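You operate a simulated robot arm through the tools that you are given. There is no shell and no other tool.

You run a simulated robot arm. Do the job below in one go: nothing can be reset, and whatever is moved stays where it is left.

Task
Pump oil into the oil pan up to its line and load the brush from it.
Fine: stand the pan on the cold plate above the green knob; lay the brush back; no spill. Set down upright: oil brush.
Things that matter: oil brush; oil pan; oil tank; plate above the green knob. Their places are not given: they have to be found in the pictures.

The check looks at the end state, three seconds after you hand in, the way a careful person would. Anything else that was tipped, shoved, dropped, spilled or broken makes it a failure.

Robot
A 7-joint arm with a two-finger parallel gripper, fixed in place. Base frame: the origin is at the foot of the arm, x ahead of it, y to its left, z up; the work surface is at about z = 86.2. Units: cm, rad, N and s.
With the tool pointing down near the work surface it reaches from about 24 to 68 cm from the base axis. Its first joint turns from -1.152 to 1.152 rad. Payload 2.4 kg.
The TCP is the grasp point between the finger pads, 3 cm short of the fingertips. In the tool frame z runs along the fingers and y along their closing line. Largest opening 9.4 cm; finger width 2.8, thickness 1; the body of the gripper, 5 by 9.6 cm, starts 5.5 cm behind the TCP.
Orientation is that of the tool frame in the base frame, as a unit quaternion [w, x, y, z]. With the fingers straight down and closing along the base's y, the tool's x points along the base's -x, its y along +y and its z along -z.

Tools
- The arm moves only by the tool send_rows. Its argument "motion" is a list that holds one entry, the list of rows, each a list of 7 numbers: the shift along the base's x, y, z in cm, then the turn, a rotation vector about the base's x, y, z in rad, then the opening, from 0 (shut) to 1 (fully open). In form: [[[dx, dy, dz, wx, wy, wz, gripper], ...]]. A call has 1 to 20 rows; each row is the pose to reach, as a shift and turn from the pose commanded when the call began. A row lasts 0.2 s, in which the tool goes at most 5 cm and 0.15 rad; a call with a longer step from one row to the next is refused whole, and so is a gripper value outside its range. A pose out of reach is approached as far as the arm can. The call stops where the force on the tool passes 40 N (or 10 N more than at its start, if that is more) or the arm is blocked; 0.2 s more then pass. Each finger travels about 15.3 cm/s and halts on what it meets, pressing with about 36 N; the grip force reading is that of the motor and also rises with nothing between the fingers. The clock runs only during rows and for 0.2 s after the last one: add rows that repeat a pose to give the fingers time. It gives the time, the measured TCP pose, the force on the tool (base axes), the opening and the grip force at its end, in the units of the frame above (readings bear some noise), with the torque about the TCP (base axes, N m) and any sound that the robot's microphone picked up.
- Cameras (640 x 400 px; columns grow to the right, rows downward): "scene" is fixed at [2.32, 46.73, 143.88]; the picture's right is [-0.85, -0.53, 0.00], its down [-0.32, 0.52, -0.79] and it looks along [0.42, -0.67, -0.61] (base axes); focal length 251 px, centre (320, 200). "wrist" rides on the gripper at [7.6, 1.4, -10.2] in the tool frame; the picture's right is [-0.18, 0.98, 0.00], its down [-0.75, -0.14, -0.64] and it looks along [-0.63, -0.12, 0.77] (tool axes); focal length 243 px, centre (320, 200).
- capture(camera): a new picture of that camera. The clock stands still meanwhile.
- locate(camera, pixels): for up to 12 pixels [column, row] of the newest picture of that camera ("zoom" is the newest enlarged one), the place [x, y, z] in the base frame of the surface seen there, good to about 0.2 cm. The clock stands still meanwhile.
- enlarge(camera, box): a new picture of the part [left, top, right, bottom] of that camera's present view, enlarged. The clock stands still meanwhile.
- sign_off(): hands the job in; it is judged then, once.

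Unless the task says otherwise, let go and move clear before handing in.

The tools are called after "Emit:" as name(argument=value, ...) on one line, values as JSON. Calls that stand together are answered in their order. send_rows: Moves the arm, as the interface text tells. Its arguments: {"type":"object","properties":{"motion":{"type":"array","items":{"type":"array","items":{"type":"array","items":{"type":"number"}}}}},"required":["motion"]} The other tools are called the same way: capture (camera) takes a picture; locate (camera, pixels) gives the place of the surface under pixels of a picture; enlarge (camera, box) takes an enlarged picture of a part of a camera's view; sign_off () hands the job in.

At the start:

```text
time_s: 0.0
tool_pos: [24.74, -19.96, 125.55]
tool_rot: [0.0, 0.0, 1.0, 0.001]
ft_force: [-0.3, -0.9, -0.6]
ft_torque: [0.02, 0.01, 0.0]
finger_gap: 9.39
gripper_force: 0.0
```

scene: 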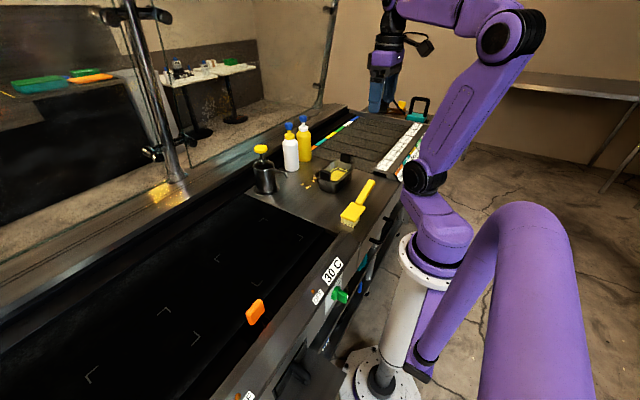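
wrist: 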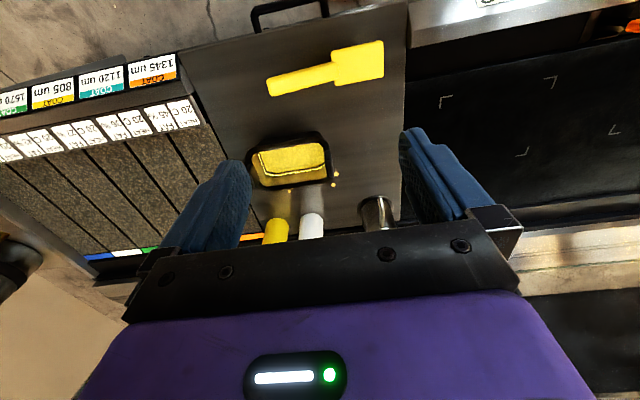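

The scene picture shows a yellow brush near (355,205), a dark pan near (335,175), bottles at (290,150) and (304,142), and a dark can with a yellow top at (264,170). I'll enlarge both views to identify everything.

Emit:
enlarge(camera="scene", box=[230, 100, 430, 225])

Emit:
enlarge(camera="wrist", box=[220, 20, 440, 250])

Emit:
enlarge(camera="scene", box=[220, 240, 380, 400])

```text
3.20 times, centred on (330, 162) of scene
```

zoom: 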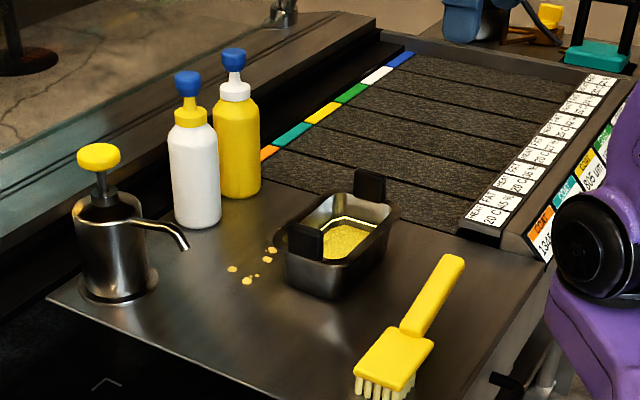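

```text
1.74 times, centred on (330, 135) of wrist
```

zoom: 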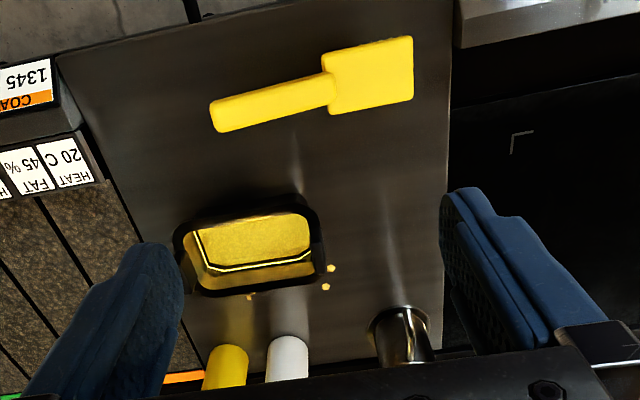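

```text
2.50 times, centred on (300, 320) of scene
```

zoom: 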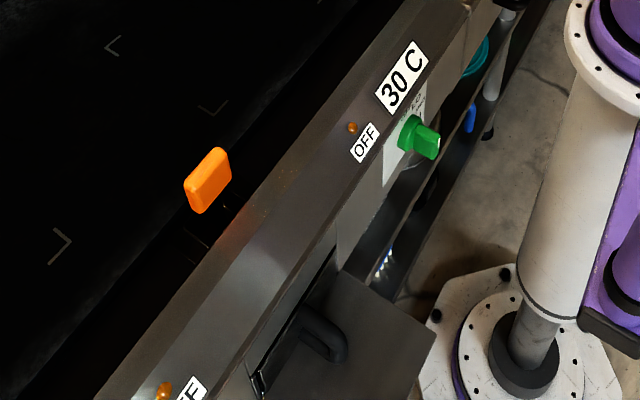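

The tank is the steel pump dispenser (zoom (110,230)) with a yellow pump knob and a spout; the pan already holds some oil below a white line. The griddle has corner marks, so I'll enlarge that part and measure places.

Emit:
enlarge(camera="scene", box=[60, 190, 380, 400])

Emit:
locate(camera="scene", pixels=[[260, 149], [265, 180], [289, 178], [319, 167], [347, 180], [338, 192], [330, 172], [371, 183], [353, 213], [342, 294], [332, 270], [254, 312]])

Emit:
locate(camera="wrist", pixels=[[440, 97], [553, 78], [612, 130], [523, 153], [270, 88], [383, 60], [250, 165], [325, 145], [290, 150], [312, 220], [275, 228], [375, 205]])

```text
1.90 times, centred on (220, 295) of scene
```

zoom: 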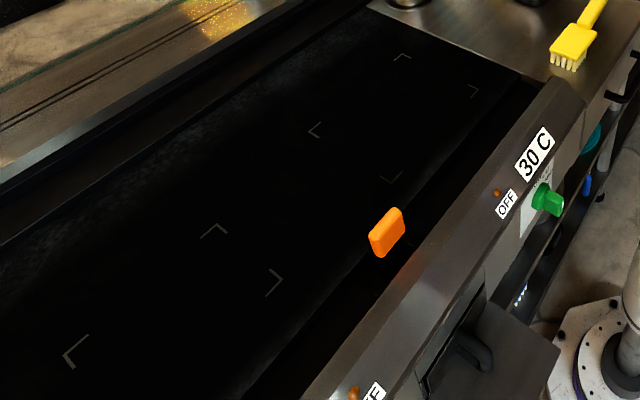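

```text
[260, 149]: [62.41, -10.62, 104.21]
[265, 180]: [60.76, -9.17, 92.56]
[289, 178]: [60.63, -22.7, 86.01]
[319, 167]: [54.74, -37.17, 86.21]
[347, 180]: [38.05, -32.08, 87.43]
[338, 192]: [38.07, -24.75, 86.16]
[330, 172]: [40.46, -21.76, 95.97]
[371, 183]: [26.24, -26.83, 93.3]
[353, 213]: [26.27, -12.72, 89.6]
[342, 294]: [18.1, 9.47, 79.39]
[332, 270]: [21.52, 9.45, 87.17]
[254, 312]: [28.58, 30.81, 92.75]
```

```text
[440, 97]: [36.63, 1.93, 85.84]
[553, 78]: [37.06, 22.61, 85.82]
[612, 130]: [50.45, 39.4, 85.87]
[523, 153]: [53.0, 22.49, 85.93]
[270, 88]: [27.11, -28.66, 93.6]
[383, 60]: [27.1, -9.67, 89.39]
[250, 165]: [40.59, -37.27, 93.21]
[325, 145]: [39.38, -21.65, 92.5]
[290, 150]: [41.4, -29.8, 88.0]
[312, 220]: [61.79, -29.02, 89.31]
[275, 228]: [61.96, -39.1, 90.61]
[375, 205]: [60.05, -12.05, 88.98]
```

Plate marks near (44.9, 12.2) lie directly above the green knob at y≈9.5, with the display reading 30 C / OFF. I'll move the arm for a closer look at the tank's spout and the pan.

Emit:
send_rows(motion=[[[2.9, 1, -1.3, 0, 0, 0, 1], [5.8, 2, -2.6, 0, 0, 0, 1], [8.7, 3, -3.9, 0, 0, 0, 1], [11.6, 4, -5.2, 0, 0, 0, 1], [14.5, 5, -6.5, 0, 0, 0, 1], [17.4, 6, -7.8, 0, 0, 0, 1], [20.3, 7, -9.1, 0, 0, 0, 1], [23.3, 8, -10.5, 0, 0, 0, 1]]])

Emit:
capture(camera="wrist")

Emit:
capture(camera="scene")

```text
time_s: 1.8
tool_pos: [48.31, -12.19, 114.78]
tool_rot: [0.001, 0.0, 1.0, 0.0]
ft_force: [-0.2, -0.4, 0.0]
ft_torque: [0.02, 0.02, 0.01]
finger_gap: 9.4
gripper_force: 0.0
```

```text
taken
```

wrist: 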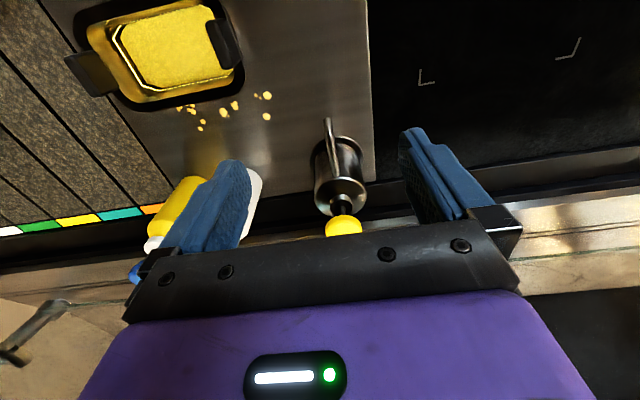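

```text
taken
```

scene: 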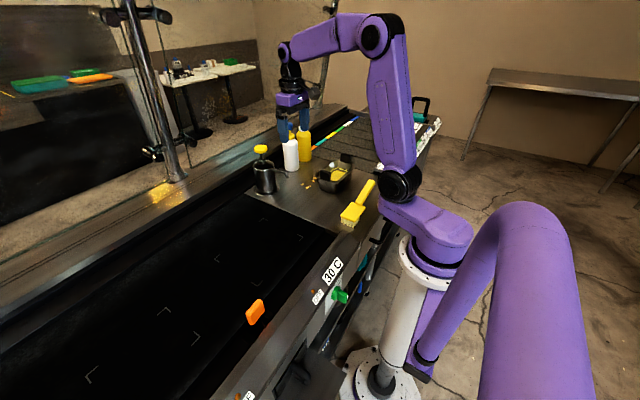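

The spout tip shows at wrist (328,120), pointing towards the robot (-x). I'll enlarge and locate the spout, knob and pan parts.

Emit:
enlarge(camera="wrist", box=[270, 90, 410, 240])

Emit:
locate(camera="wrist", pixels=[[328, 120], [329, 128], [333, 140], [343, 225], [325, 190], [352, 190], [90, 72], [222, 45], [165, 50], [82, 35], [235, 85], [140, 105]])

Emit:
enlarge(camera="wrist", box=[50, 0, 290, 140])

```text
2.67 times, centred on (340, 165) of wrist
```

zoom: 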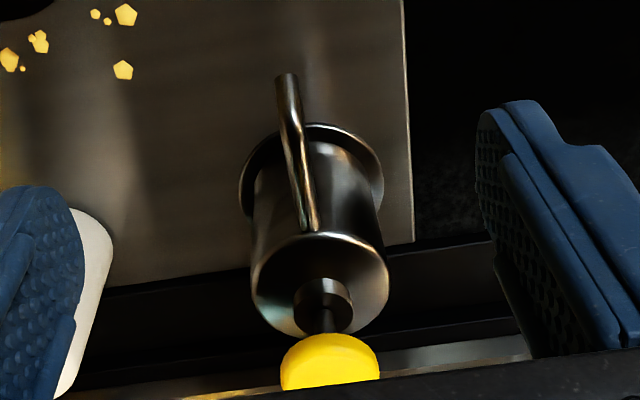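

```text
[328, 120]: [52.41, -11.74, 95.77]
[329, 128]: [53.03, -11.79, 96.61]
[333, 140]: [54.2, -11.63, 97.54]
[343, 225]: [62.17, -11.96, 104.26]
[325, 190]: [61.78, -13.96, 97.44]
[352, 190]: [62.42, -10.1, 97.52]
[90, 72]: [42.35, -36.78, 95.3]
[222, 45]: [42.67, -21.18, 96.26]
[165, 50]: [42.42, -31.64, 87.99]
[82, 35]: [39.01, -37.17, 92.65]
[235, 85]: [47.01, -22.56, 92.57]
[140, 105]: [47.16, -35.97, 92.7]
```

```text
2.67 times, centred on (170, 70) of wrist
```

zoom: 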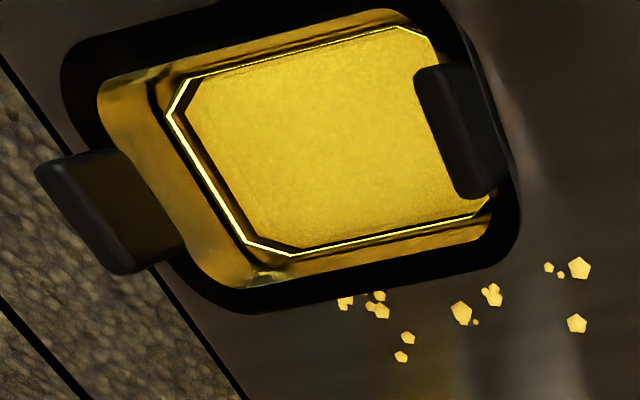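

The spout outlet is at about (52.2, -11.8, 95.5), the knob top at (62.2, -12, 104.5), and the pan's rim is at z≈92.6 with black lugs near y=-37 and y=-21. I'll move above the pan and brush for a closer view.

Emit:
send_rows(motion=[[[-2.4, -2.5, -0.5, 0, 0, 0, 1], [-4.8, -5, -1.5, 0, 0, 0, 1], [-7.2, -7.5, -3, 0, 0, 0, 1], [-9.6, -10, -4.5, 0, 0, 0, 1], [-12, -12.5, -6, 0, 0, 0, 1], [-14.4, -15, -7, 0, 0, 0, 1]]])

Emit:
capture(camera="wrist")

```text
time_s: 3.2
tool_pos: [33.6, -27.18, 108.06]
tool_rot: [0.0, 0.0, 1.0, 0.001]
ft_force: [0.3, -0.6, 0.4]
ft_torque: [0.0, -0.01, 0.0]
finger_gap: 9.4
gripper_force: 0.1
```

```text
taken
```

wrist: 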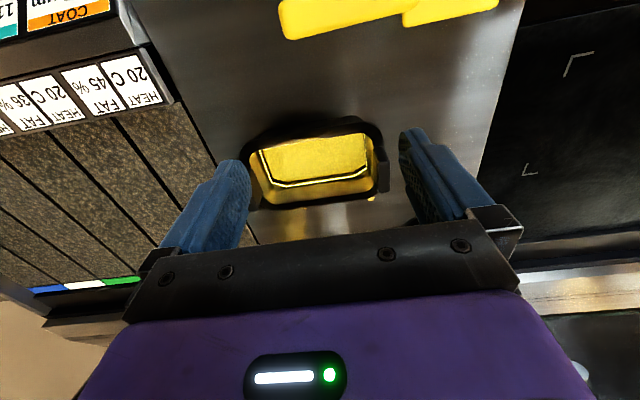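

Emit:
enlarge(camera="wrist", box=[230, 100, 410, 220])

Emit:
locate(camera="wrist", pixels=[[310, 126], [305, 133], [318, 155], [265, 170], [252, 185], [385, 178], [383, 165], [310, 203], [325, 178], [310, 185], [345, 150], [285, 160]])

Emit:
enlarge(camera="scene", box=[300, 145, 390, 235])

```text
3.33 times, centred on (320, 160) of wrist
```

zoom: 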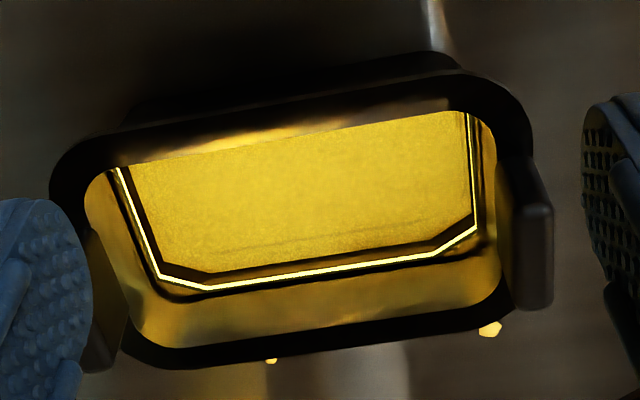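

```text
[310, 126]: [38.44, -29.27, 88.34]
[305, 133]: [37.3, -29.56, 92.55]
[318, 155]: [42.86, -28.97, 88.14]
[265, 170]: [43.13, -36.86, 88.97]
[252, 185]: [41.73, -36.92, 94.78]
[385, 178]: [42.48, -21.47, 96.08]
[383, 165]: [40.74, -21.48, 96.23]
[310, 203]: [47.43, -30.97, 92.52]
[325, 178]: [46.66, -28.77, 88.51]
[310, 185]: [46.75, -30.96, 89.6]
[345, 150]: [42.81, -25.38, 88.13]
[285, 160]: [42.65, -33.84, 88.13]
```

```text
4.44 times, centred on (345, 190) of scene
```

zoom: 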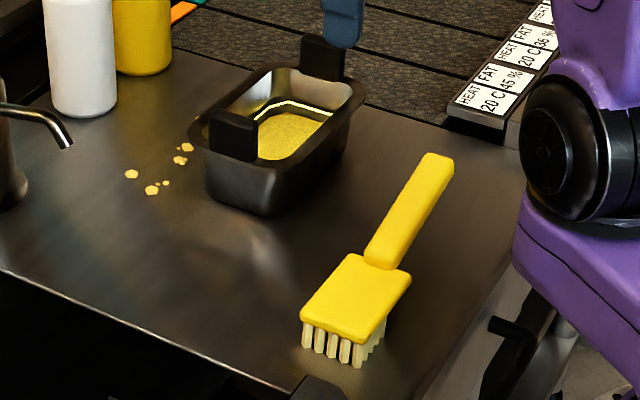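

The oil surface is at z≈88.1 and the white line somewhat above it. I'll measure the line and lugs more accurately in zoomed wrist views.

Emit:
enlarge(camera="wrist", box=[230, 110, 410, 220])

Emit:
locate(camera="zoom", pixels=[[300, 271], [293, 255], [293, 285], [140, 215], [475, 190], [470, 215], [545, 170], [515, 150], [548, 270], [530, 275], [505, 260], [105, 330]])

```text
3.56 times, centred on (320, 165) of wrist
```

zoom: 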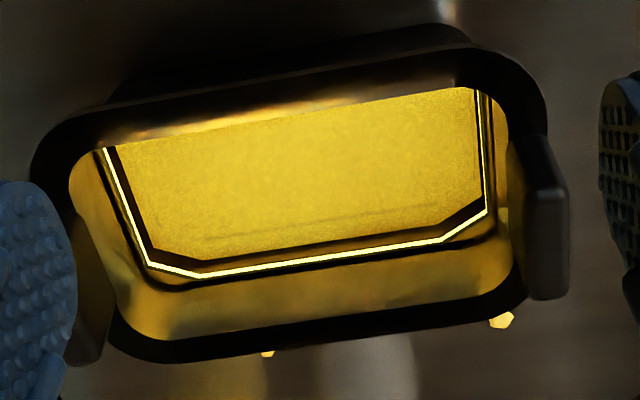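

```text
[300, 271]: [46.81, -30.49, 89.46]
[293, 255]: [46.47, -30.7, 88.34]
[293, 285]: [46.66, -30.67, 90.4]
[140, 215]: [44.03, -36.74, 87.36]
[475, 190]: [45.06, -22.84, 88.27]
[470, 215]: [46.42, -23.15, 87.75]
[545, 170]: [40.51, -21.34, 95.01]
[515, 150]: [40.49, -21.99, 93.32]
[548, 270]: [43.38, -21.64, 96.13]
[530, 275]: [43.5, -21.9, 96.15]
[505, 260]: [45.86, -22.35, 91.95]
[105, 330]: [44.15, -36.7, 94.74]
```

The line is at z≈89.5 and the +y lug spans x 40.5–44.2, y≈-22.1 to -21.1, top at z=96.2. I'll move above that lug and lower the half-open fingers around it, stopping just above it first.

Emit:
send_rows(motion=[[[3, 2, 0, 0, 0, 0, 0.8], [6, 4, 0, 0, 0, 0, 0.6], [8.7, 5.58, -1, 0, 0, 0, 0.5], [8.7, 5.58, -3, 0, 0, 0, 0.5], [8.7, 5.58, -5, 0, 0, 0, 0.5], [8.7, 5.58, -7, 0, 0, 0, 0.5]]])

Emit:
capture(camera="wrist")

Emit:
enlarge(camera="scene", box=[270, 110, 390, 220])

```text
time_s: 4.6
tool_pos: [42.41, -21.28, 101.1]
tool_rot: [0.0, 0.0, 1.0, 0.0]
ft_force: [-0.1, 0.2, -0.3]
ft_torque: [-0.03, 0.02, 0.02]
finger_gap: 4.68
gripper_force: 0.1
```

```text
taken
```

wrist: 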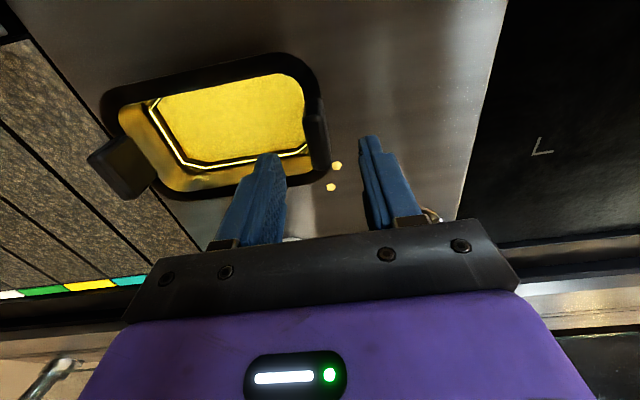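

```text
3.64 times, centred on (330, 165) of scene
```

zoom: 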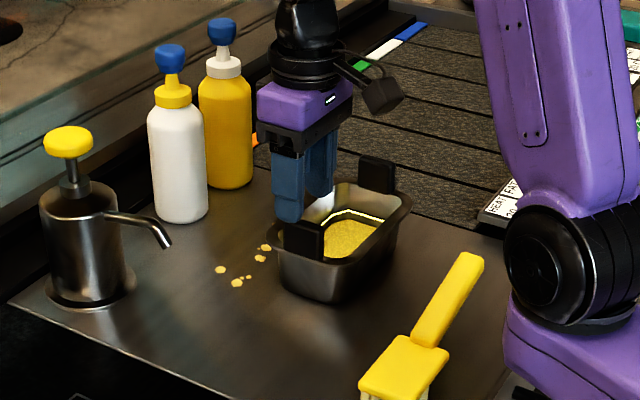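

The fingers straddle the lug from above, which sits at wrist (317,140) between them. I'll verify the lug's position before descending.

Emit:
locate(camera="wrist", pixels=[[308, 110], [320, 110], [308, 150], [325, 150], [315, 165], [325, 165], [266, 160], [370, 140], [312, 100], [120, 170]])

Emit:
enlarge(camera="wrist", box=[240, 60, 400, 180])

```text
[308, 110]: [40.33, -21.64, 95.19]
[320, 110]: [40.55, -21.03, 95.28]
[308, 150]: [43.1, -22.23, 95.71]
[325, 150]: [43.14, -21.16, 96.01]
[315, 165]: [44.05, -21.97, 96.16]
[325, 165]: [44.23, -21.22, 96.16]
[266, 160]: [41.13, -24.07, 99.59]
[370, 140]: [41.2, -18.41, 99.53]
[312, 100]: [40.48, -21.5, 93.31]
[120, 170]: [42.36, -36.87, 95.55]
```

```text
3.33 times, centred on (320, 120) of wrist
```

zoom: 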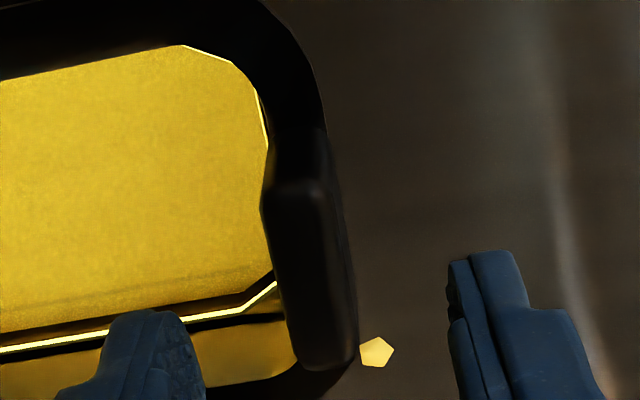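

The lug's centre is at y≈-21.6, so I'll shift y by -0.25, lower to z≈96.1 and close on the lug.

Emit:
send_rows(motion=[[[0, -0.25, -1, 0, 0, 0, 0.5], [0, -0.25, -2.5, 0, 0, 0, 0.5], [0, -0.25, -4, 0, 0, 0, 0.5], [0, -0.25, -4.95, 0, 0, 0, 0.5], [0, -0.25, -4.95, 0, 0, 0, 0.5], [0, -0.25, -4.95, 0, 0, 0, 0.3], [0, -0.25, -4.95, 0, 0, 0, 0.2], [0, -0.25, -4.95, 0, 0, 0, 0.1], [0, -0.25, -4.95, 0, 0, 0, 0], [0, -0.25, -4.95, 0, 0, 0, 0], [0, -0.25, -4.95, 0, 0, 0, 0]]])

Emit:
capture(camera="wrist")

Emit:
enlarge(camera="scene", box=[270, 110, 390, 220])

```text
time_s: 7.0
tool_pos: [42.3, -21.72, 96.06]
tool_rot: [-0.001, 0.0, 1.0, 0.0]
ft_force: [1.4, 1.1, 0.6]
ft_torque: [0.04, -0.03, 0.03]
finger_gap: 1.91
gripper_force: 36.2
```

```text
taken
```

wrist: 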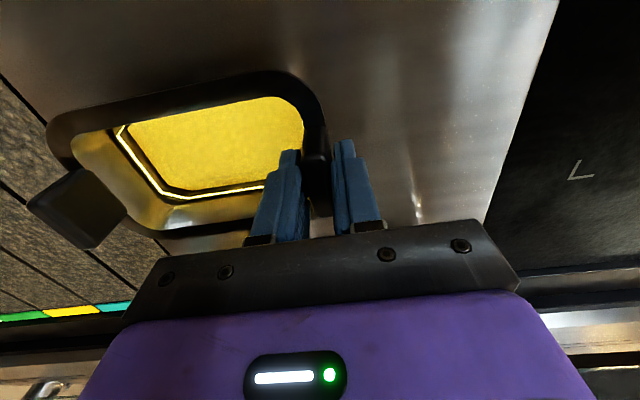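

```text
3.64 times, centred on (330, 165) of scene
```

zoom: 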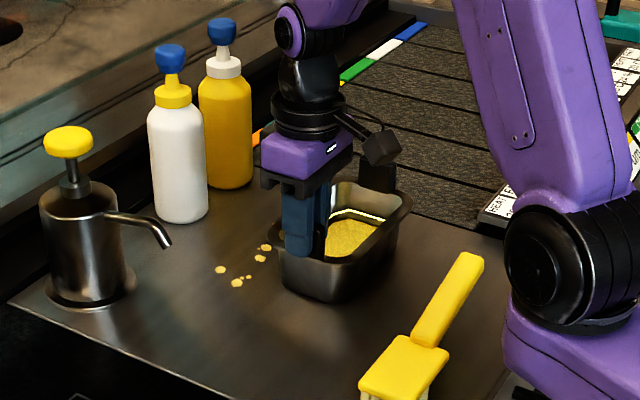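

The lug is gripped (gap 1.91 cm, 36 N). I'll test a slow 1 cm lift and check for tilt.

Emit:
send_rows(motion=[[[0, 0, 0.2, 0, 0, 0, 0], [0, 0, 0.4, 0, 0, 0, 0], [0, 0, 0.6, 0, 0, 0, 0], [0, 0, 0.8, 0, 0, 0, 0], [0, 0, 1.0, 0, 0, 0, 0], [0, 0, 1.0, 0, 0, 0, 0]]])

Emit:
capture(camera="wrist")

Emit:
enlarge(camera="scene", box=[270, 110, 390, 220])

Emit:
locate(camera="wrist", pixels=[[80, 200], [60, 120], [180, 92], [280, 80], [200, 225], [230, 130], [160, 140]])

```text
time_s: 8.4
tool_pos: [42.4, -21.63, 97.12]
tool_rot: [0.0, 0.001, 1.0, 0.0]
ft_force: [-0.5, 0.4, -3.1]
ft_torque: [0.03, 0.08, -0.03]
finger_gap: 1.92
gripper_force: 36.2
```

```text
taken
```

wrist: 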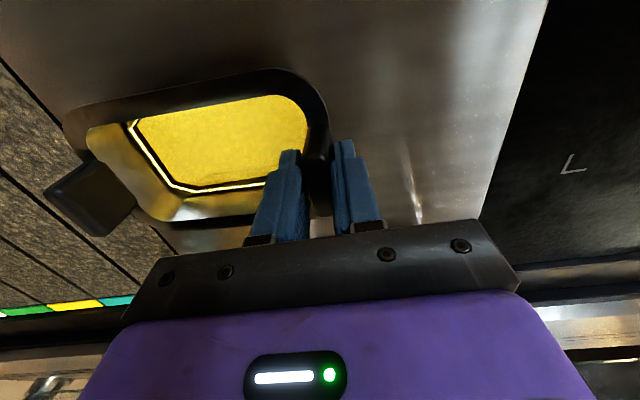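

```text
3.64 times, centred on (330, 165) of scene
```

zoom: 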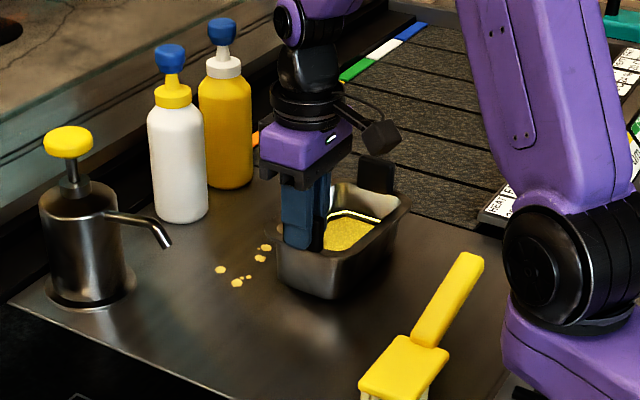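

```text
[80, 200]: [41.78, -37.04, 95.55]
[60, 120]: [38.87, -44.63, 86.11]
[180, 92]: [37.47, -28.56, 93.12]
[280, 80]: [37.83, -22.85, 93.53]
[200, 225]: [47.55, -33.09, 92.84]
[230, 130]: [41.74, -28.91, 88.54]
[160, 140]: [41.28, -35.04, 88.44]
```

The lift force is only about 3 N, and the rim slopes (z 93.5 near the grip, 92.8 at y=-33), so the pan pivots in the grip with its far end still on the table. I'll set it flat again and slide it slowly on the smooth surface instead.

Emit:
send_rows(motion=[[[0, 0, -0.3, 0, 0, 0, 0], [0, 0, -0.6, 0, 0, 0, 0], [0, 0, -0.9, 0, 0, 0, 0], [0, 0, -1.0, 0, 0, 0, 0], [0, 0.5, -1.0, 0, 0, 0, 0], [0, 1.2, -1.0, 0, 0, 0, 0], [0, 2.2, -1.0, 0, 0, 0, 0], [0, 3.2, -1.0, 0, 0, 0, 0], [0, 4.2, -1.0, 0, 0, 0, 0], [0, 5.0, -1.0, 0, 0, 0, 0], [0, 5.5, -1.0, 0, 0, 0, 0], [0, 5.5, -1.0, 0, 0, 0, 0]]])

Emit:
capture(camera="wrist")

Emit:
enlarge(camera="scene", box=[260, 110, 390, 220])

```text
time_s: 11.0
tool_pos: [42.36, -16.18, 95.95]
tool_rot: [0.0, 0.0, 1.0, 0.0]
ft_force: [-1.3, -3.3, 4.0]
ft_torque: [0.0, -0.33, -0.06]
finger_gap: 1.91
gripper_force: 36.2
```

```text
taken
```

wrist: 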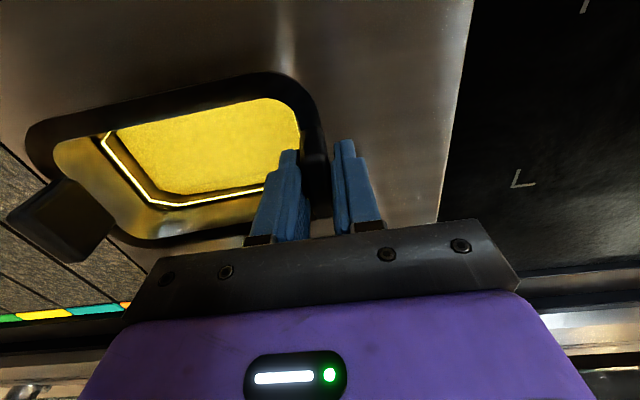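

```text
3.64 times, centred on (325, 165) of scene
```

zoom: 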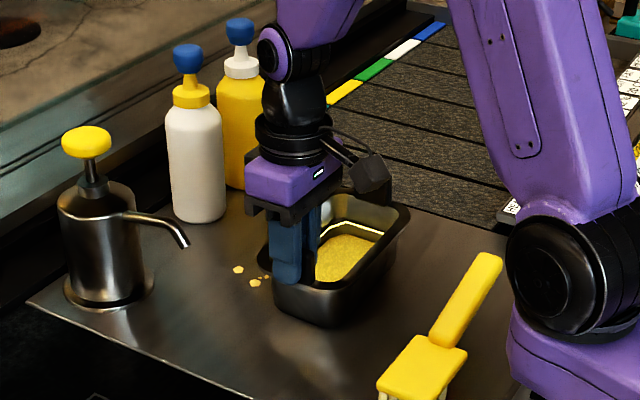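

The pan slides smoothly with only about 3–4 N of force. I'll continue sliding in +y until its centre is at y≈-11.8.

Emit:
send_rows(motion=[[[0, 0.5, 0.1, 0, 0, 0, 0], [0, 1.2, 0.1, 0, 0, 0, 0], [0, 2.2, 0.1, 0, 0, 0, 0], [0, 3.2, 0.1, 0, 0, 0, 0], [0, 4.2, 0.1, 0, 0, 0, 0], [0, 5.2, 0.1, 0, 0, 0, 0], [0, 6.2, 0.1, 0, 0, 0, 0], [0, 7.2, 0.1, 0, 0, 0, 0], [0, 8.2, 0.1, 0, 0, 0, 0], [0, 9.2, 0.1, 0, 0, 0, 0], [0, 10.2, 0.1, 0, 0, 0, 0], [0, 11.2, 0.1, 0, 0, 0, 0], [0, 11.7, 0.1, 0, 0, 0, 0], [0, 11.9, 0.1, 0, 0, 0, 0], [0, 11.9, 0.1, 0, 0, 0, 0]]])

Emit:
capture(camera="wrist")

Emit:
enlarge(camera="scene", box=[240, 110, 390, 220])

```text
time_s: 14.2
tool_pos: [42.42, -4.27, 96.25]
tool_rot: [0.001, 0.0, 1.0, 0.0]
ft_force: [0.7, 0.8, -1.6]
ft_torque: [-0.03, -0.05, -0.03]
finger_gap: 1.91
gripper_force: 36.1
```

```text
taken
```

wrist: 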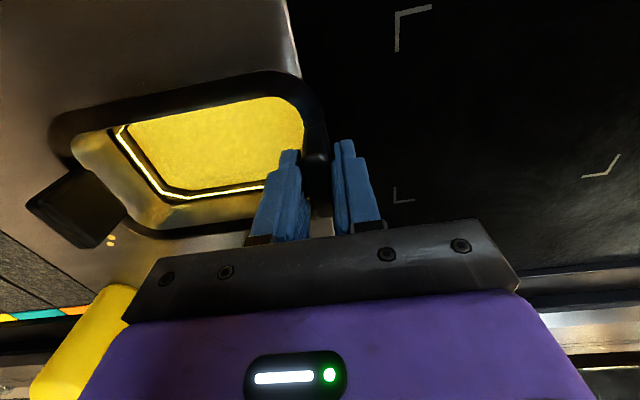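

```text
3.64 times, centred on (315, 165) of scene
```

zoom: 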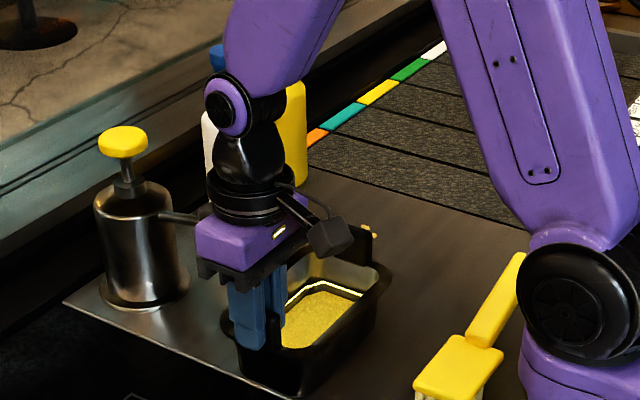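

The pan is now at y≈-11.9 and sits in front of the tank. I'll check the table edge and spout, then slide the pan in +x so it goes under the spout.

Emit:
locate(camera="wrist", pixels=[[280, 10], [292, 10], [80, 205], [180, 92], [270, 80], [190, 232], [405, 15], [395, 195], [605, 170]])

Emit:
send_rows(motion=[[[0.4, 0, -0.05, 0, 0, 0, 0], [1, 0, -0.05, 0, 0, 0, 0], [1.8, 0, -0.05, 0, 0, 0, 0], [2.6, 0, -0.05, 0, 0, 0, 0], [3.4, 0, -0.05, 0, 0, 0, 0], [4.2, 0, -0.05, 0, 0, 0, 0], [5, 0, -0.05, 0, 0, 0, 0], [5.5, 0, -0.05, 0, 0, 0, 0], [5.5, 0, -0.05, 0, 0, 0, 0]]])

Emit:
capture(camera="wrist")

Emit:
enlarge(camera="scene", box=[240, 110, 390, 220])

```text
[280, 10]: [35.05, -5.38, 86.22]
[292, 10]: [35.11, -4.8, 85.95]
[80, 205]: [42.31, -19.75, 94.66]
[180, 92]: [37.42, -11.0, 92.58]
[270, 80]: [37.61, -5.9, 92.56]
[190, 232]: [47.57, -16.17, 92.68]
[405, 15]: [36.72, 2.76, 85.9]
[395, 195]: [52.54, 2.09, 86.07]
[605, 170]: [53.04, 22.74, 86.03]
```

```text
time_s: 16.2
tool_pos: [47.79, -4.2, 96.13]
tool_rot: [-0.001, 0.0, 1.0, 0.0]
ft_force: [0.2, -0.1, -1.8]
ft_torque: [-0.03, 0.03, -0.08]
finger_gap: 1.9
gripper_force: 35.9
```

```text
taken
```

wrist: 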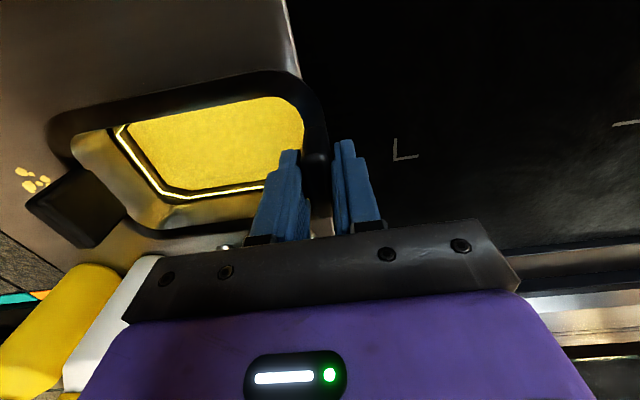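

```text
3.64 times, centred on (315, 165) of scene
```

zoom: 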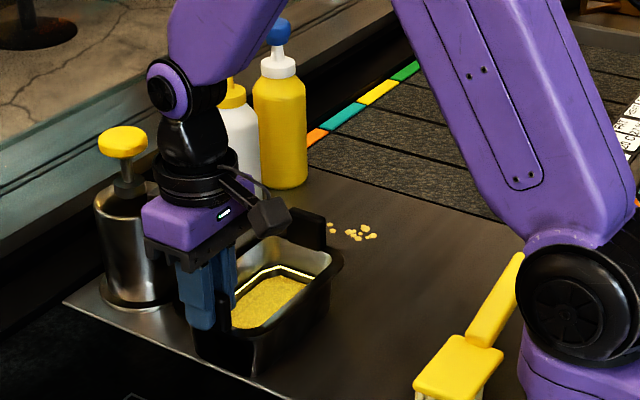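

The pan slides in straight; its far rim is passing beneath the spout with clearance. I'll slide 3 cm further so the spout tip (x≈52.2) lies well inside the pan.

Emit:
send_rows(motion=[[[0.4, 0, 0, 0, 0, 0, 0], [1, 0, 0, 0, 0, 0, 0], [1.6, 0, 0, 0, 0, 0, 0], [2.2, 0, 0, 0, 0, 0, 0], [2.7, 0, 0, 0, 0, 0, 0], [3.0, 0, 0, 0, 0, 0, 0], [3.0, 0, 0, 0, 0, 0, 0], [3.0, 0, -0.1, 0, 0, 0, 0.05], [3.0, 0, -0.1, 0, 0, 0, 0.15], [3.0, 0, -0.1, 0, 0, 0, 0.3], [3.0, 0, -0.1, 0, 0, 0, 0.45], [3.0, 0, -0.1, 0, 0, 0, 0.45], [3.0, 0, 1, 0, 0, 0, 0.45], [3.0, 0, 3, 0, 0, 0, 0.45], [3.0, 0, 6, 0, 0, 0, 0.45], [3.0, 0, 9, 0, 0, 0, 0.45]]])

Emit:
capture(camera="wrist")

Emit:
enlarge(camera="scene", box=[240, 110, 390, 220])

```text
time_s: 19.6
tool_pos: [50.84, -4.16, 105.13]
tool_rot: [0.001, 0.0, 1.0, 0.0]
ft_force: [-0.1, -0.8, -0.5]
ft_torque: [-0.01, -0.01, -0.01]
finger_gap: 4.21
gripper_force: 0.1
```

```text
taken
```

wrist: 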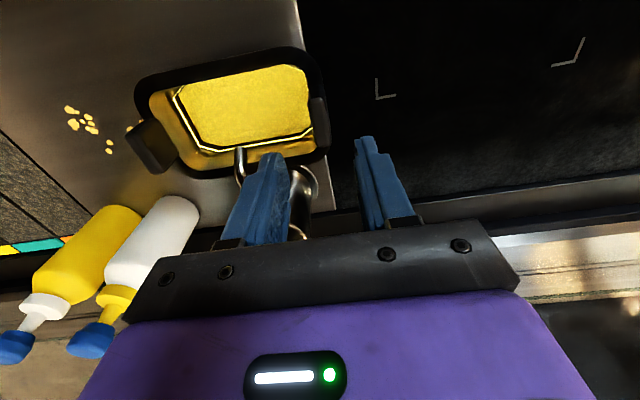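

```text
3.64 times, centred on (315, 165) of scene
```

zoom: 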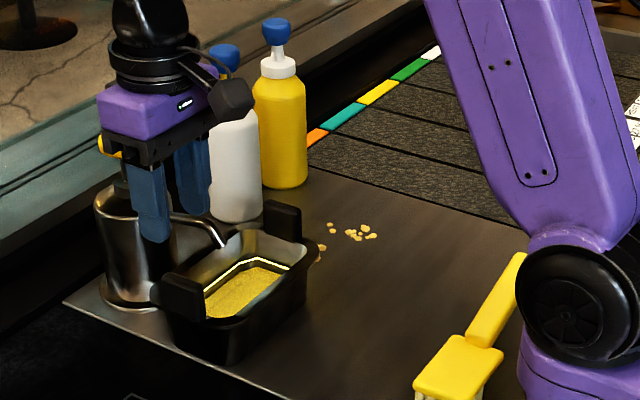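

The pan is released with the spout tip showing at wrist (240,150). I'll rise, clear away, and measure the tip relative to the pan.

Emit:
locate(camera="wrist", pixels=[[240, 150], [241, 157], [242, 170], [240, 145], [225, 172], [180, 95], [205, 178], [295, 160], [150, 140], [320, 120], [240, 110], [240, 136]])

Emit:
send_rows(motion=[[[0, 0, 3, 0, 0, 0, 0.3], [-1, -1, 6, 0, 0, 0, 0.2], [-3, -3, 8, 0, 0, 0, 0.1], [-5, -5, 9, 0, 0, 0, 0], [-6, -7, 9, 0, 0, 0, 0]]])

Emit:
capture(camera="wrist")

Emit:
enlarge(camera="scene", box=[220, 130, 340, 230])

```text
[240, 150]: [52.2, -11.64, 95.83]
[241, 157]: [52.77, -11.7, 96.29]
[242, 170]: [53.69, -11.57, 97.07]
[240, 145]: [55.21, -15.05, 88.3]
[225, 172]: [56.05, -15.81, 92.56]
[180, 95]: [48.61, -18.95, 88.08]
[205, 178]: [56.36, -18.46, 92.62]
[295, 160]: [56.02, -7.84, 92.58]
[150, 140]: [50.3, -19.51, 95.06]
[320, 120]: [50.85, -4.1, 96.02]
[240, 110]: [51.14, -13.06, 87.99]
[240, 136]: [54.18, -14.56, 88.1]
```

```text
time_s: 20.8
tool_pos: [44.76, -11.34, 114.13]
tool_rot: [0.0, 0.0, 1.0, 0.0]
ft_force: [0.1, -0.2, -0.5]
ft_torque: [0.01, -0.02, 0.04]
finger_gap: 0.03
gripper_force: 33.1
```

```text
taken
```

wrist: 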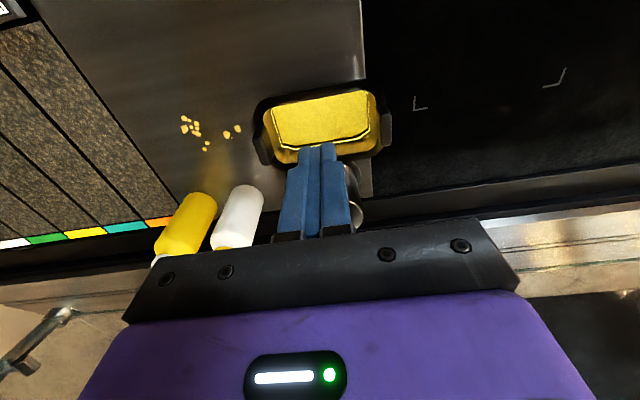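

```text
4.00 times, centred on (280, 180) of scene
```

zoom: 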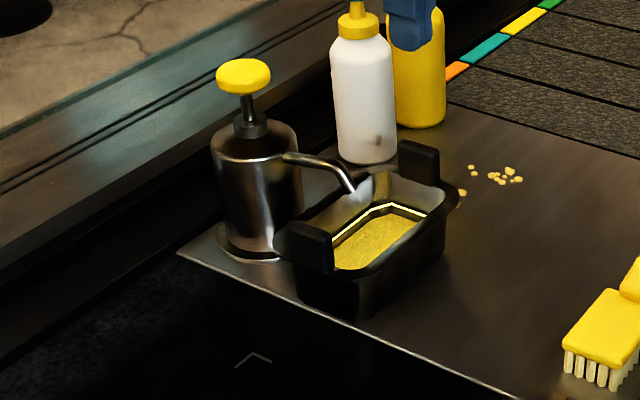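

The spout tip (52.2, -11.6) is about 1 cm past the middle of the pan (x 46–56). Now I'll find the knob's exact centre and height from this zoom.

Emit:
locate(camera="zoom", pixels=[[242, 65], [242, 72], [222, 70], [265, 70], [242, 90], [230, 62], [255, 62], [248, 105], [250, 125], [215, 150], [298, 150], [345, 188]])

```text
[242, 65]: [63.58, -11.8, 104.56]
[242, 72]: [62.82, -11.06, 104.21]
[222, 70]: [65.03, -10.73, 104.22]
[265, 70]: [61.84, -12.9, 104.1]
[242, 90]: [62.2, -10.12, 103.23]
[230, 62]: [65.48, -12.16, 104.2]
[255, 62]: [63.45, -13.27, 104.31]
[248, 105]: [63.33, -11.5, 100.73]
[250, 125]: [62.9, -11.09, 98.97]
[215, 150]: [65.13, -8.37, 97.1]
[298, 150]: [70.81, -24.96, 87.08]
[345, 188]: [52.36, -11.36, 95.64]
```

The knob's top centre is at about (63.5, -11.8, 104.5). I'll go above it with the fingers shut, tips about 1.6 cm over it.

Emit:
send_rows(motion=[[[4, -0.1, 0, 0, 0, 0, 0], [8, -0.2, 0, 0, 0, 0, 0], [12, -0.3, 0, 0, 0, 0, 0], [16, -0.4, -1, 0, 0, 0, 0], [18.66, -0.55, -3, 0, 0, 0, 0], [18.66, -0.55, -5, 0, 0, 0, 0], [18.66, -0.55, -5, 0, 0, 0, 0]]])

Emit:
enlarge(camera="scene", box=[220, 110, 340, 220])

Emit:
capture(camera="wrist")

```text
time_s: 22.4
tool_pos: [63.52, -11.89, 109.06]
tool_rot: [0.0, 0.001, 1.0, 0.0]
ft_force: [-0.3, -0.1, 0.1]
ft_torque: [-0.01, -0.02, 0.01]
finger_gap: 0.0
gripper_force: 32.8
```

```text
3.64 times, centred on (280, 165) of scene
```

zoom: 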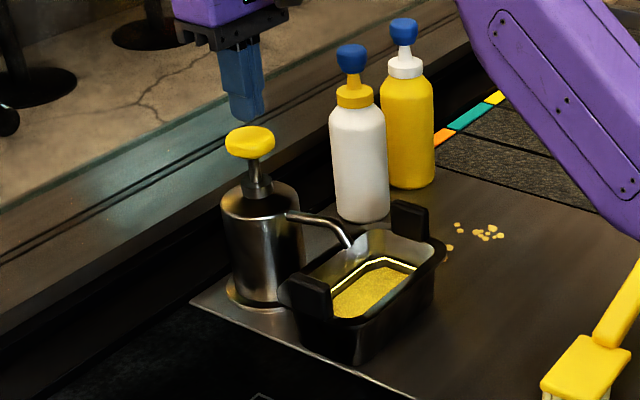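

```text
taken
```

wrist: 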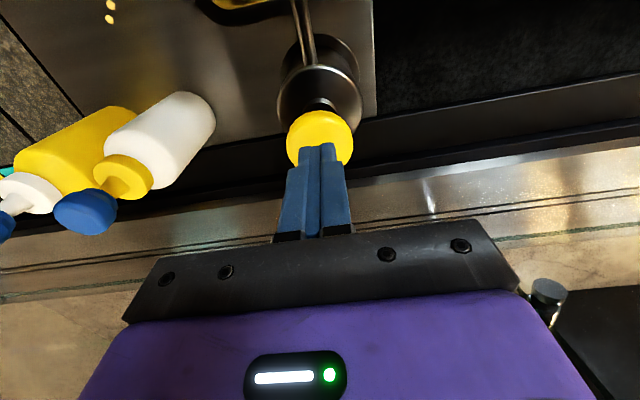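

The shut fingers are lined up over the knob at wrist (320,138). I'll verify its centre from this view.

Emit:
locate(camera="wrist", pixels=[[290, 140], [350, 138], [320, 116], [320, 140], [296, 160], [345, 158], [318, 146]])

```text
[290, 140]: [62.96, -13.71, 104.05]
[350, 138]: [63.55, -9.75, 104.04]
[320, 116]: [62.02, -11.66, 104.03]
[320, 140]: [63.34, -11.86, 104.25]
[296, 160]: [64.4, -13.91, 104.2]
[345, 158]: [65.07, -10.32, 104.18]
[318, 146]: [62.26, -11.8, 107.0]
```

The knob's centre is at (63.5, -11.8), directly under the fingers. I'll press about 1 cm first and read the force.

Emit:
send_rows(motion=[[[0, 0, -0.8, 0, 0, 0, 0], [0, 0, -1.4, 0, 0, 0, 0], [0, 0, -1.7, 0, 0, 0, 0], [0, 0, -2.0, 0, 0, 0, 0], [0, 0, -2.3, 0, 0, 0, 0], [0, 0, -2.6, 0, 0, 0, 0], [0, 0, -2.8, 0, 0, 0, 0]]])

Emit:
enlarge(camera="scene", box=[220, 110, 340, 220])

```text
time_s: 24.0
tool_pos: [63.62, -11.83, 106.3]
tool_rot: [0.0, 0.001, 1.0, -0.001]
ft_force: [-2.2, 0.4, 4.8]
ft_torque: [-0.02, 0.06, -0.02]
finger_gap: 0.0
gripper_force: 33.2
```

```text
3.64 times, centred on (280, 165) of scene
```

zoom: 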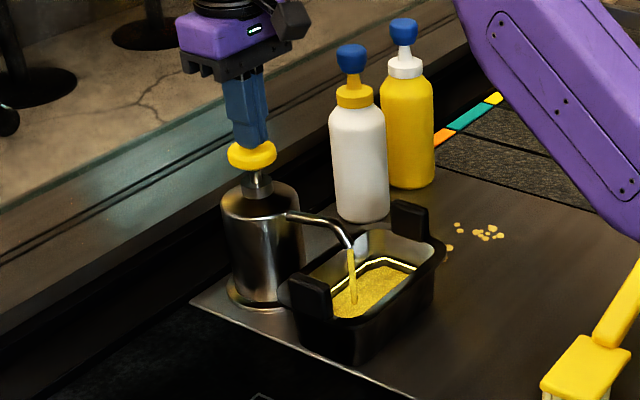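

Oil streams from the spout straight into the pan. I'll measure the present level, then continue the stroke.

Emit:
locate(camera="zoom", pixels=[[375, 290], [350, 305], [390, 280], [360, 282], [385, 262], [352, 290]])

Emit:
send_rows(motion=[[[0, 0, -0.3, 0, 0, 0, 0], [0, 0, -0.6, 0, 0, 0, 0], [0, 0, -0.8, 0, 0, 0, 0]]])

Emit:
enlarge(camera="scene", box=[220, 110, 340, 220])

```text
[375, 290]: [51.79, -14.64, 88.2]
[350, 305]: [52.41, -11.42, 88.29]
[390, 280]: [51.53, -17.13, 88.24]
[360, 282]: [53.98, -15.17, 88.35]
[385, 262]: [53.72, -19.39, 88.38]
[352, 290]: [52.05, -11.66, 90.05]
```

```text
time_s: 24.8
tool_pos: [63.69, -11.84, 105.39]
tool_rot: [0.0, 0.0, 1.0, -0.001]
ft_force: [-1.7, 0.8, 7.1]
ft_torque: [0.01, -0.02, -0.06]
finger_gap: 0.0
gripper_force: 33.0
```

```text
3.64 times, centred on (280, 165) of scene
```

zoom: 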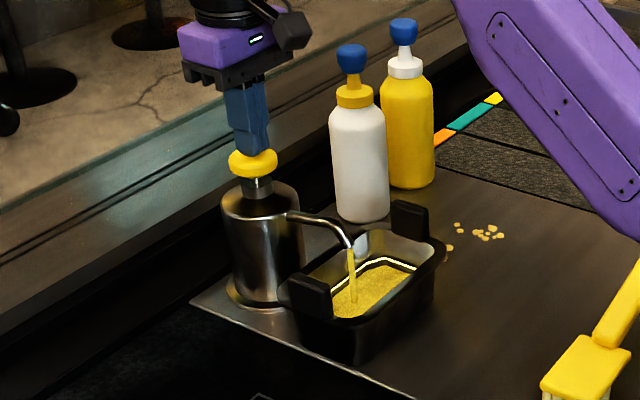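

The oil is rising slowly and the stroke continues with 7 N. I'll press on to the stroke's end and check level.

Emit:
send_rows(motion=[[[0, 0, -0.3, 0, 0, 0, 0], [0, 0, -0.5, 0, 0, 0, 0], [0, 0, -0.7, 0, 0, 0, 0]]])

Emit:
enlarge(camera="scene", box=[220, 110, 340, 220])

Emit:
locate(camera="zoom", pixels=[[375, 290], [390, 280], [360, 282], [385, 270], [250, 160], [340, 312]])

```text
time_s: 25.7
tool_pos: [63.61, -11.9, 105.32]
tool_rot: [0.003, 0.0, 1.0, 0.0]
ft_force: [-4.5, 1.7, 10.9]
ft_torque: [0.02, 0.08, -0.02]
finger_gap: 0.02
gripper_force: 33.2
stopped in row 3: the force on the tool passed its limit at 40 N (the readings are from after the stop); the commanded pose is now the measured one
```

```text
3.64 times, centred on (280, 165) of scene
```

zoom: 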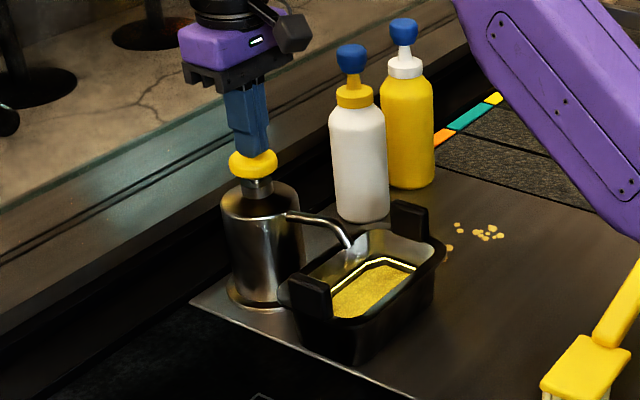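

```text
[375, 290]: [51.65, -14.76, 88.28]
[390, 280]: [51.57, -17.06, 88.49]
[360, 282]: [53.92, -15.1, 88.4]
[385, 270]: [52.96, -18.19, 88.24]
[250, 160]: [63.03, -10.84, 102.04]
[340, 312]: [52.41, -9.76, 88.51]
```

One full stroke bottoms out at TCP z≈105.3 and raised the oil from about 88.1 to 88.35, so roughly four to five strokes are needed in all. I'll release and make a second stroke.

Emit:
send_rows(motion=[[[0, 0, 0.8, 0, 0, 0, 0], [0, 0, 1.6, 0, 0, 0, 0], [0, 0, 2.4, 0, 0, 0, 0], [0, 0, 2.8, 0, 0, 0, 0], [0, 0, 2.8, 0, 0, 0, 0], [0, 0, 2.8, 0, 0, 0, 0], [0, 0, 2.3, 0, 0, 0, 0], [0, 0, 1.9, 0, 0, 0, 0], [0, 0, 1.5, 0, 0, 0, 0], [0, 0, 1.1, 0, 0, 0, 0], [0, 0, 0.7, 0, 0, 0, 0], [0, 0, 0.4, 0, 0, 0, 0], [0, 0, 0.1, 0, 0, 0, 0], [0, 0, 0.1, 0, 0, 0, 0], [0, 0, 0.1, 0, 0, 0, 0]]])

Emit:
enlarge(camera="scene", box=[260, 150, 340, 210])

Emit:
locate(camera="zoom", pixels=[[330, 240], [360, 220], [300, 265], [320, 225], [370, 185], [345, 200]])

```text
time_s: 28.9
tool_pos: [63.62, -11.9, 105.41]
tool_rot: [0.003, 0.0, 1.0, 0.0]
ft_force: [0.5, -1.7, 14.8]
ft_torque: [-0.05, -0.06, 0.18]
finger_gap: 0.0
gripper_force: 33.3
```

```text
6.67 times, centred on (300, 180) of scene
```

zoom: 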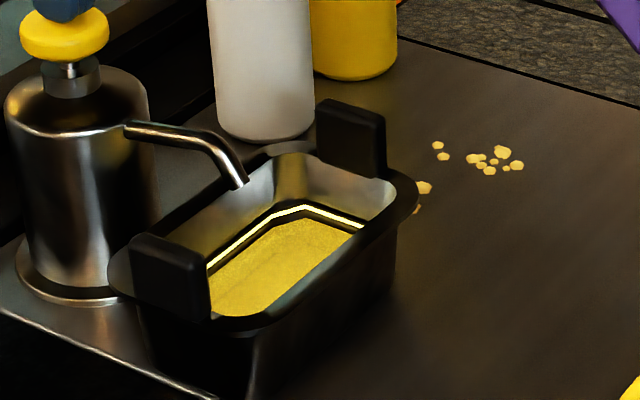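

```text
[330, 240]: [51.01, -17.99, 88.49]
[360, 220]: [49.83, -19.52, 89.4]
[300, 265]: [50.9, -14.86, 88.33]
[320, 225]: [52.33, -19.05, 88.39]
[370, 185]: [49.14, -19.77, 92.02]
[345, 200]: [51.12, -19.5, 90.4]
```

The readings after stroke two average about 88.4, which is unclear against noise of 0.2. I'll sample more points of the oil surface.

Emit:
locate(camera="zoom", pixels=[[280, 240], [300, 235], [290, 250], [270, 260], [250, 270], [260, 285], [240, 295], [310, 245], [320, 235], [290, 265], [280, 225], [300, 225]])

Emit:
enlarge(camera="scene", box=[250, 130, 350, 200])

```text
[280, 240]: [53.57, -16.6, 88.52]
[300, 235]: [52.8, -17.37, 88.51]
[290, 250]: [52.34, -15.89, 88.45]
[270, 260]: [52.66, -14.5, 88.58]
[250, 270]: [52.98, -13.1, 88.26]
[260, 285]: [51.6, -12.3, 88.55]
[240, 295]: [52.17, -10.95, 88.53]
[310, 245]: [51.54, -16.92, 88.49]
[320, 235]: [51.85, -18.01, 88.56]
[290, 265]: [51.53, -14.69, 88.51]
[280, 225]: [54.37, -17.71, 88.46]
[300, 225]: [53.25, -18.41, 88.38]
```

```text
5.71 times, centred on (300, 165) of scene
```

zoom: 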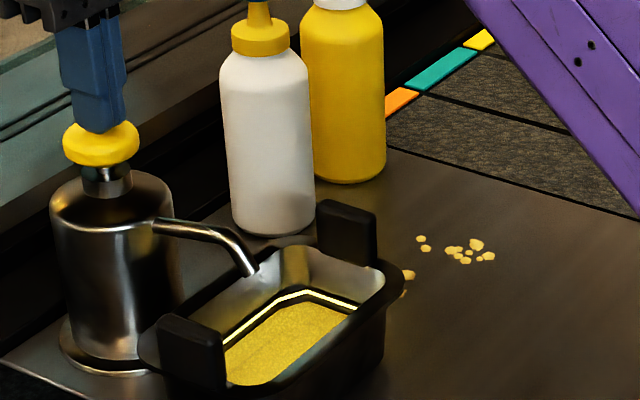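

The oil surface is now at about 88.49, so about 0.18 cm per stroke, and about 1 cm remains to the line. I'll make two more strokes.

Emit:
send_rows(motion=[[[0, 0, 0.9, 0, 0, 0, 0], [0, 0, 1.8, 0, 0, 0, 0], [0, 0, 2.7, 0, 0, 0, 0], [0, 0, 2.7, 0, 0, 0, 0], [0, 0, 2.1, 0, 0, 0, 0], [0, 0, 1.5, 0, 0, 0, 0], [0, 0, 0.9, 0, 0, 0, 0], [0, 0, 0.3, 0, 0, 0, 0], [0, 0, 0, 0, 0, 0, 0], [0, 0, 0, 0, 0, 0, 0], [0, 0, 0.9, 0, 0, 0, 0], [0, 0, 1.8, 0, 0, 0, 0], [0, 0, 2.7, 0, 0, 0, 0], [0, 0, 2.7, 0, 0, 0, 0], [0, 0, 2.1, 0, 0, 0, 0], [0, 0, 1.5, 0, 0, 0, 0], [0, 0, 0.9, 0, 0, 0, 0], [0, 0, 0.3, 0, 0, 0, 0], [0, 0, 0, 0, 0, 0, 0], [0, 0, 0, 0, 0, 0, 0]]])

Emit:
enlarge(camera="scene", box=[260, 150, 340, 210])

Emit:
locate(camera="zoom", pixels=[[280, 240], [300, 235], [290, 250], [270, 260], [250, 270], [260, 285], [240, 295], [310, 245], [320, 235], [290, 265], [280, 228], [300, 225]])

```text
time_s: 33.1
tool_pos: [63.65, -11.76, 105.4]
tool_rot: [0.003, 0.0, 1.0, 0.0]
ft_force: [-4.7, -2.4, 14.1]
ft_torque: [-0.14, 0.1, 0.03]
finger_gap: 0.0
gripper_force: 32.7
```

```text
6.67 times, centred on (300, 180) of scene
```

zoom: 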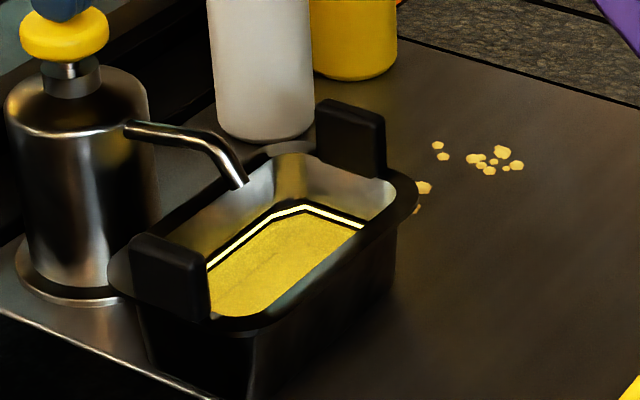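

```text
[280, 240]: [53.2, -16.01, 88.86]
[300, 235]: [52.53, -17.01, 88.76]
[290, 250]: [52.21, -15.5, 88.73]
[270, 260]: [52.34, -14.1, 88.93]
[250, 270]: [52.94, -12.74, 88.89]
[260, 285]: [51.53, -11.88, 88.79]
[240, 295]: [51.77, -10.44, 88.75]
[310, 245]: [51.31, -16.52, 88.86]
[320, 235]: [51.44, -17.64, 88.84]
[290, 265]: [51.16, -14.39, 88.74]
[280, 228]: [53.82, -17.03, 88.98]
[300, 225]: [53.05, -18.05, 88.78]
```

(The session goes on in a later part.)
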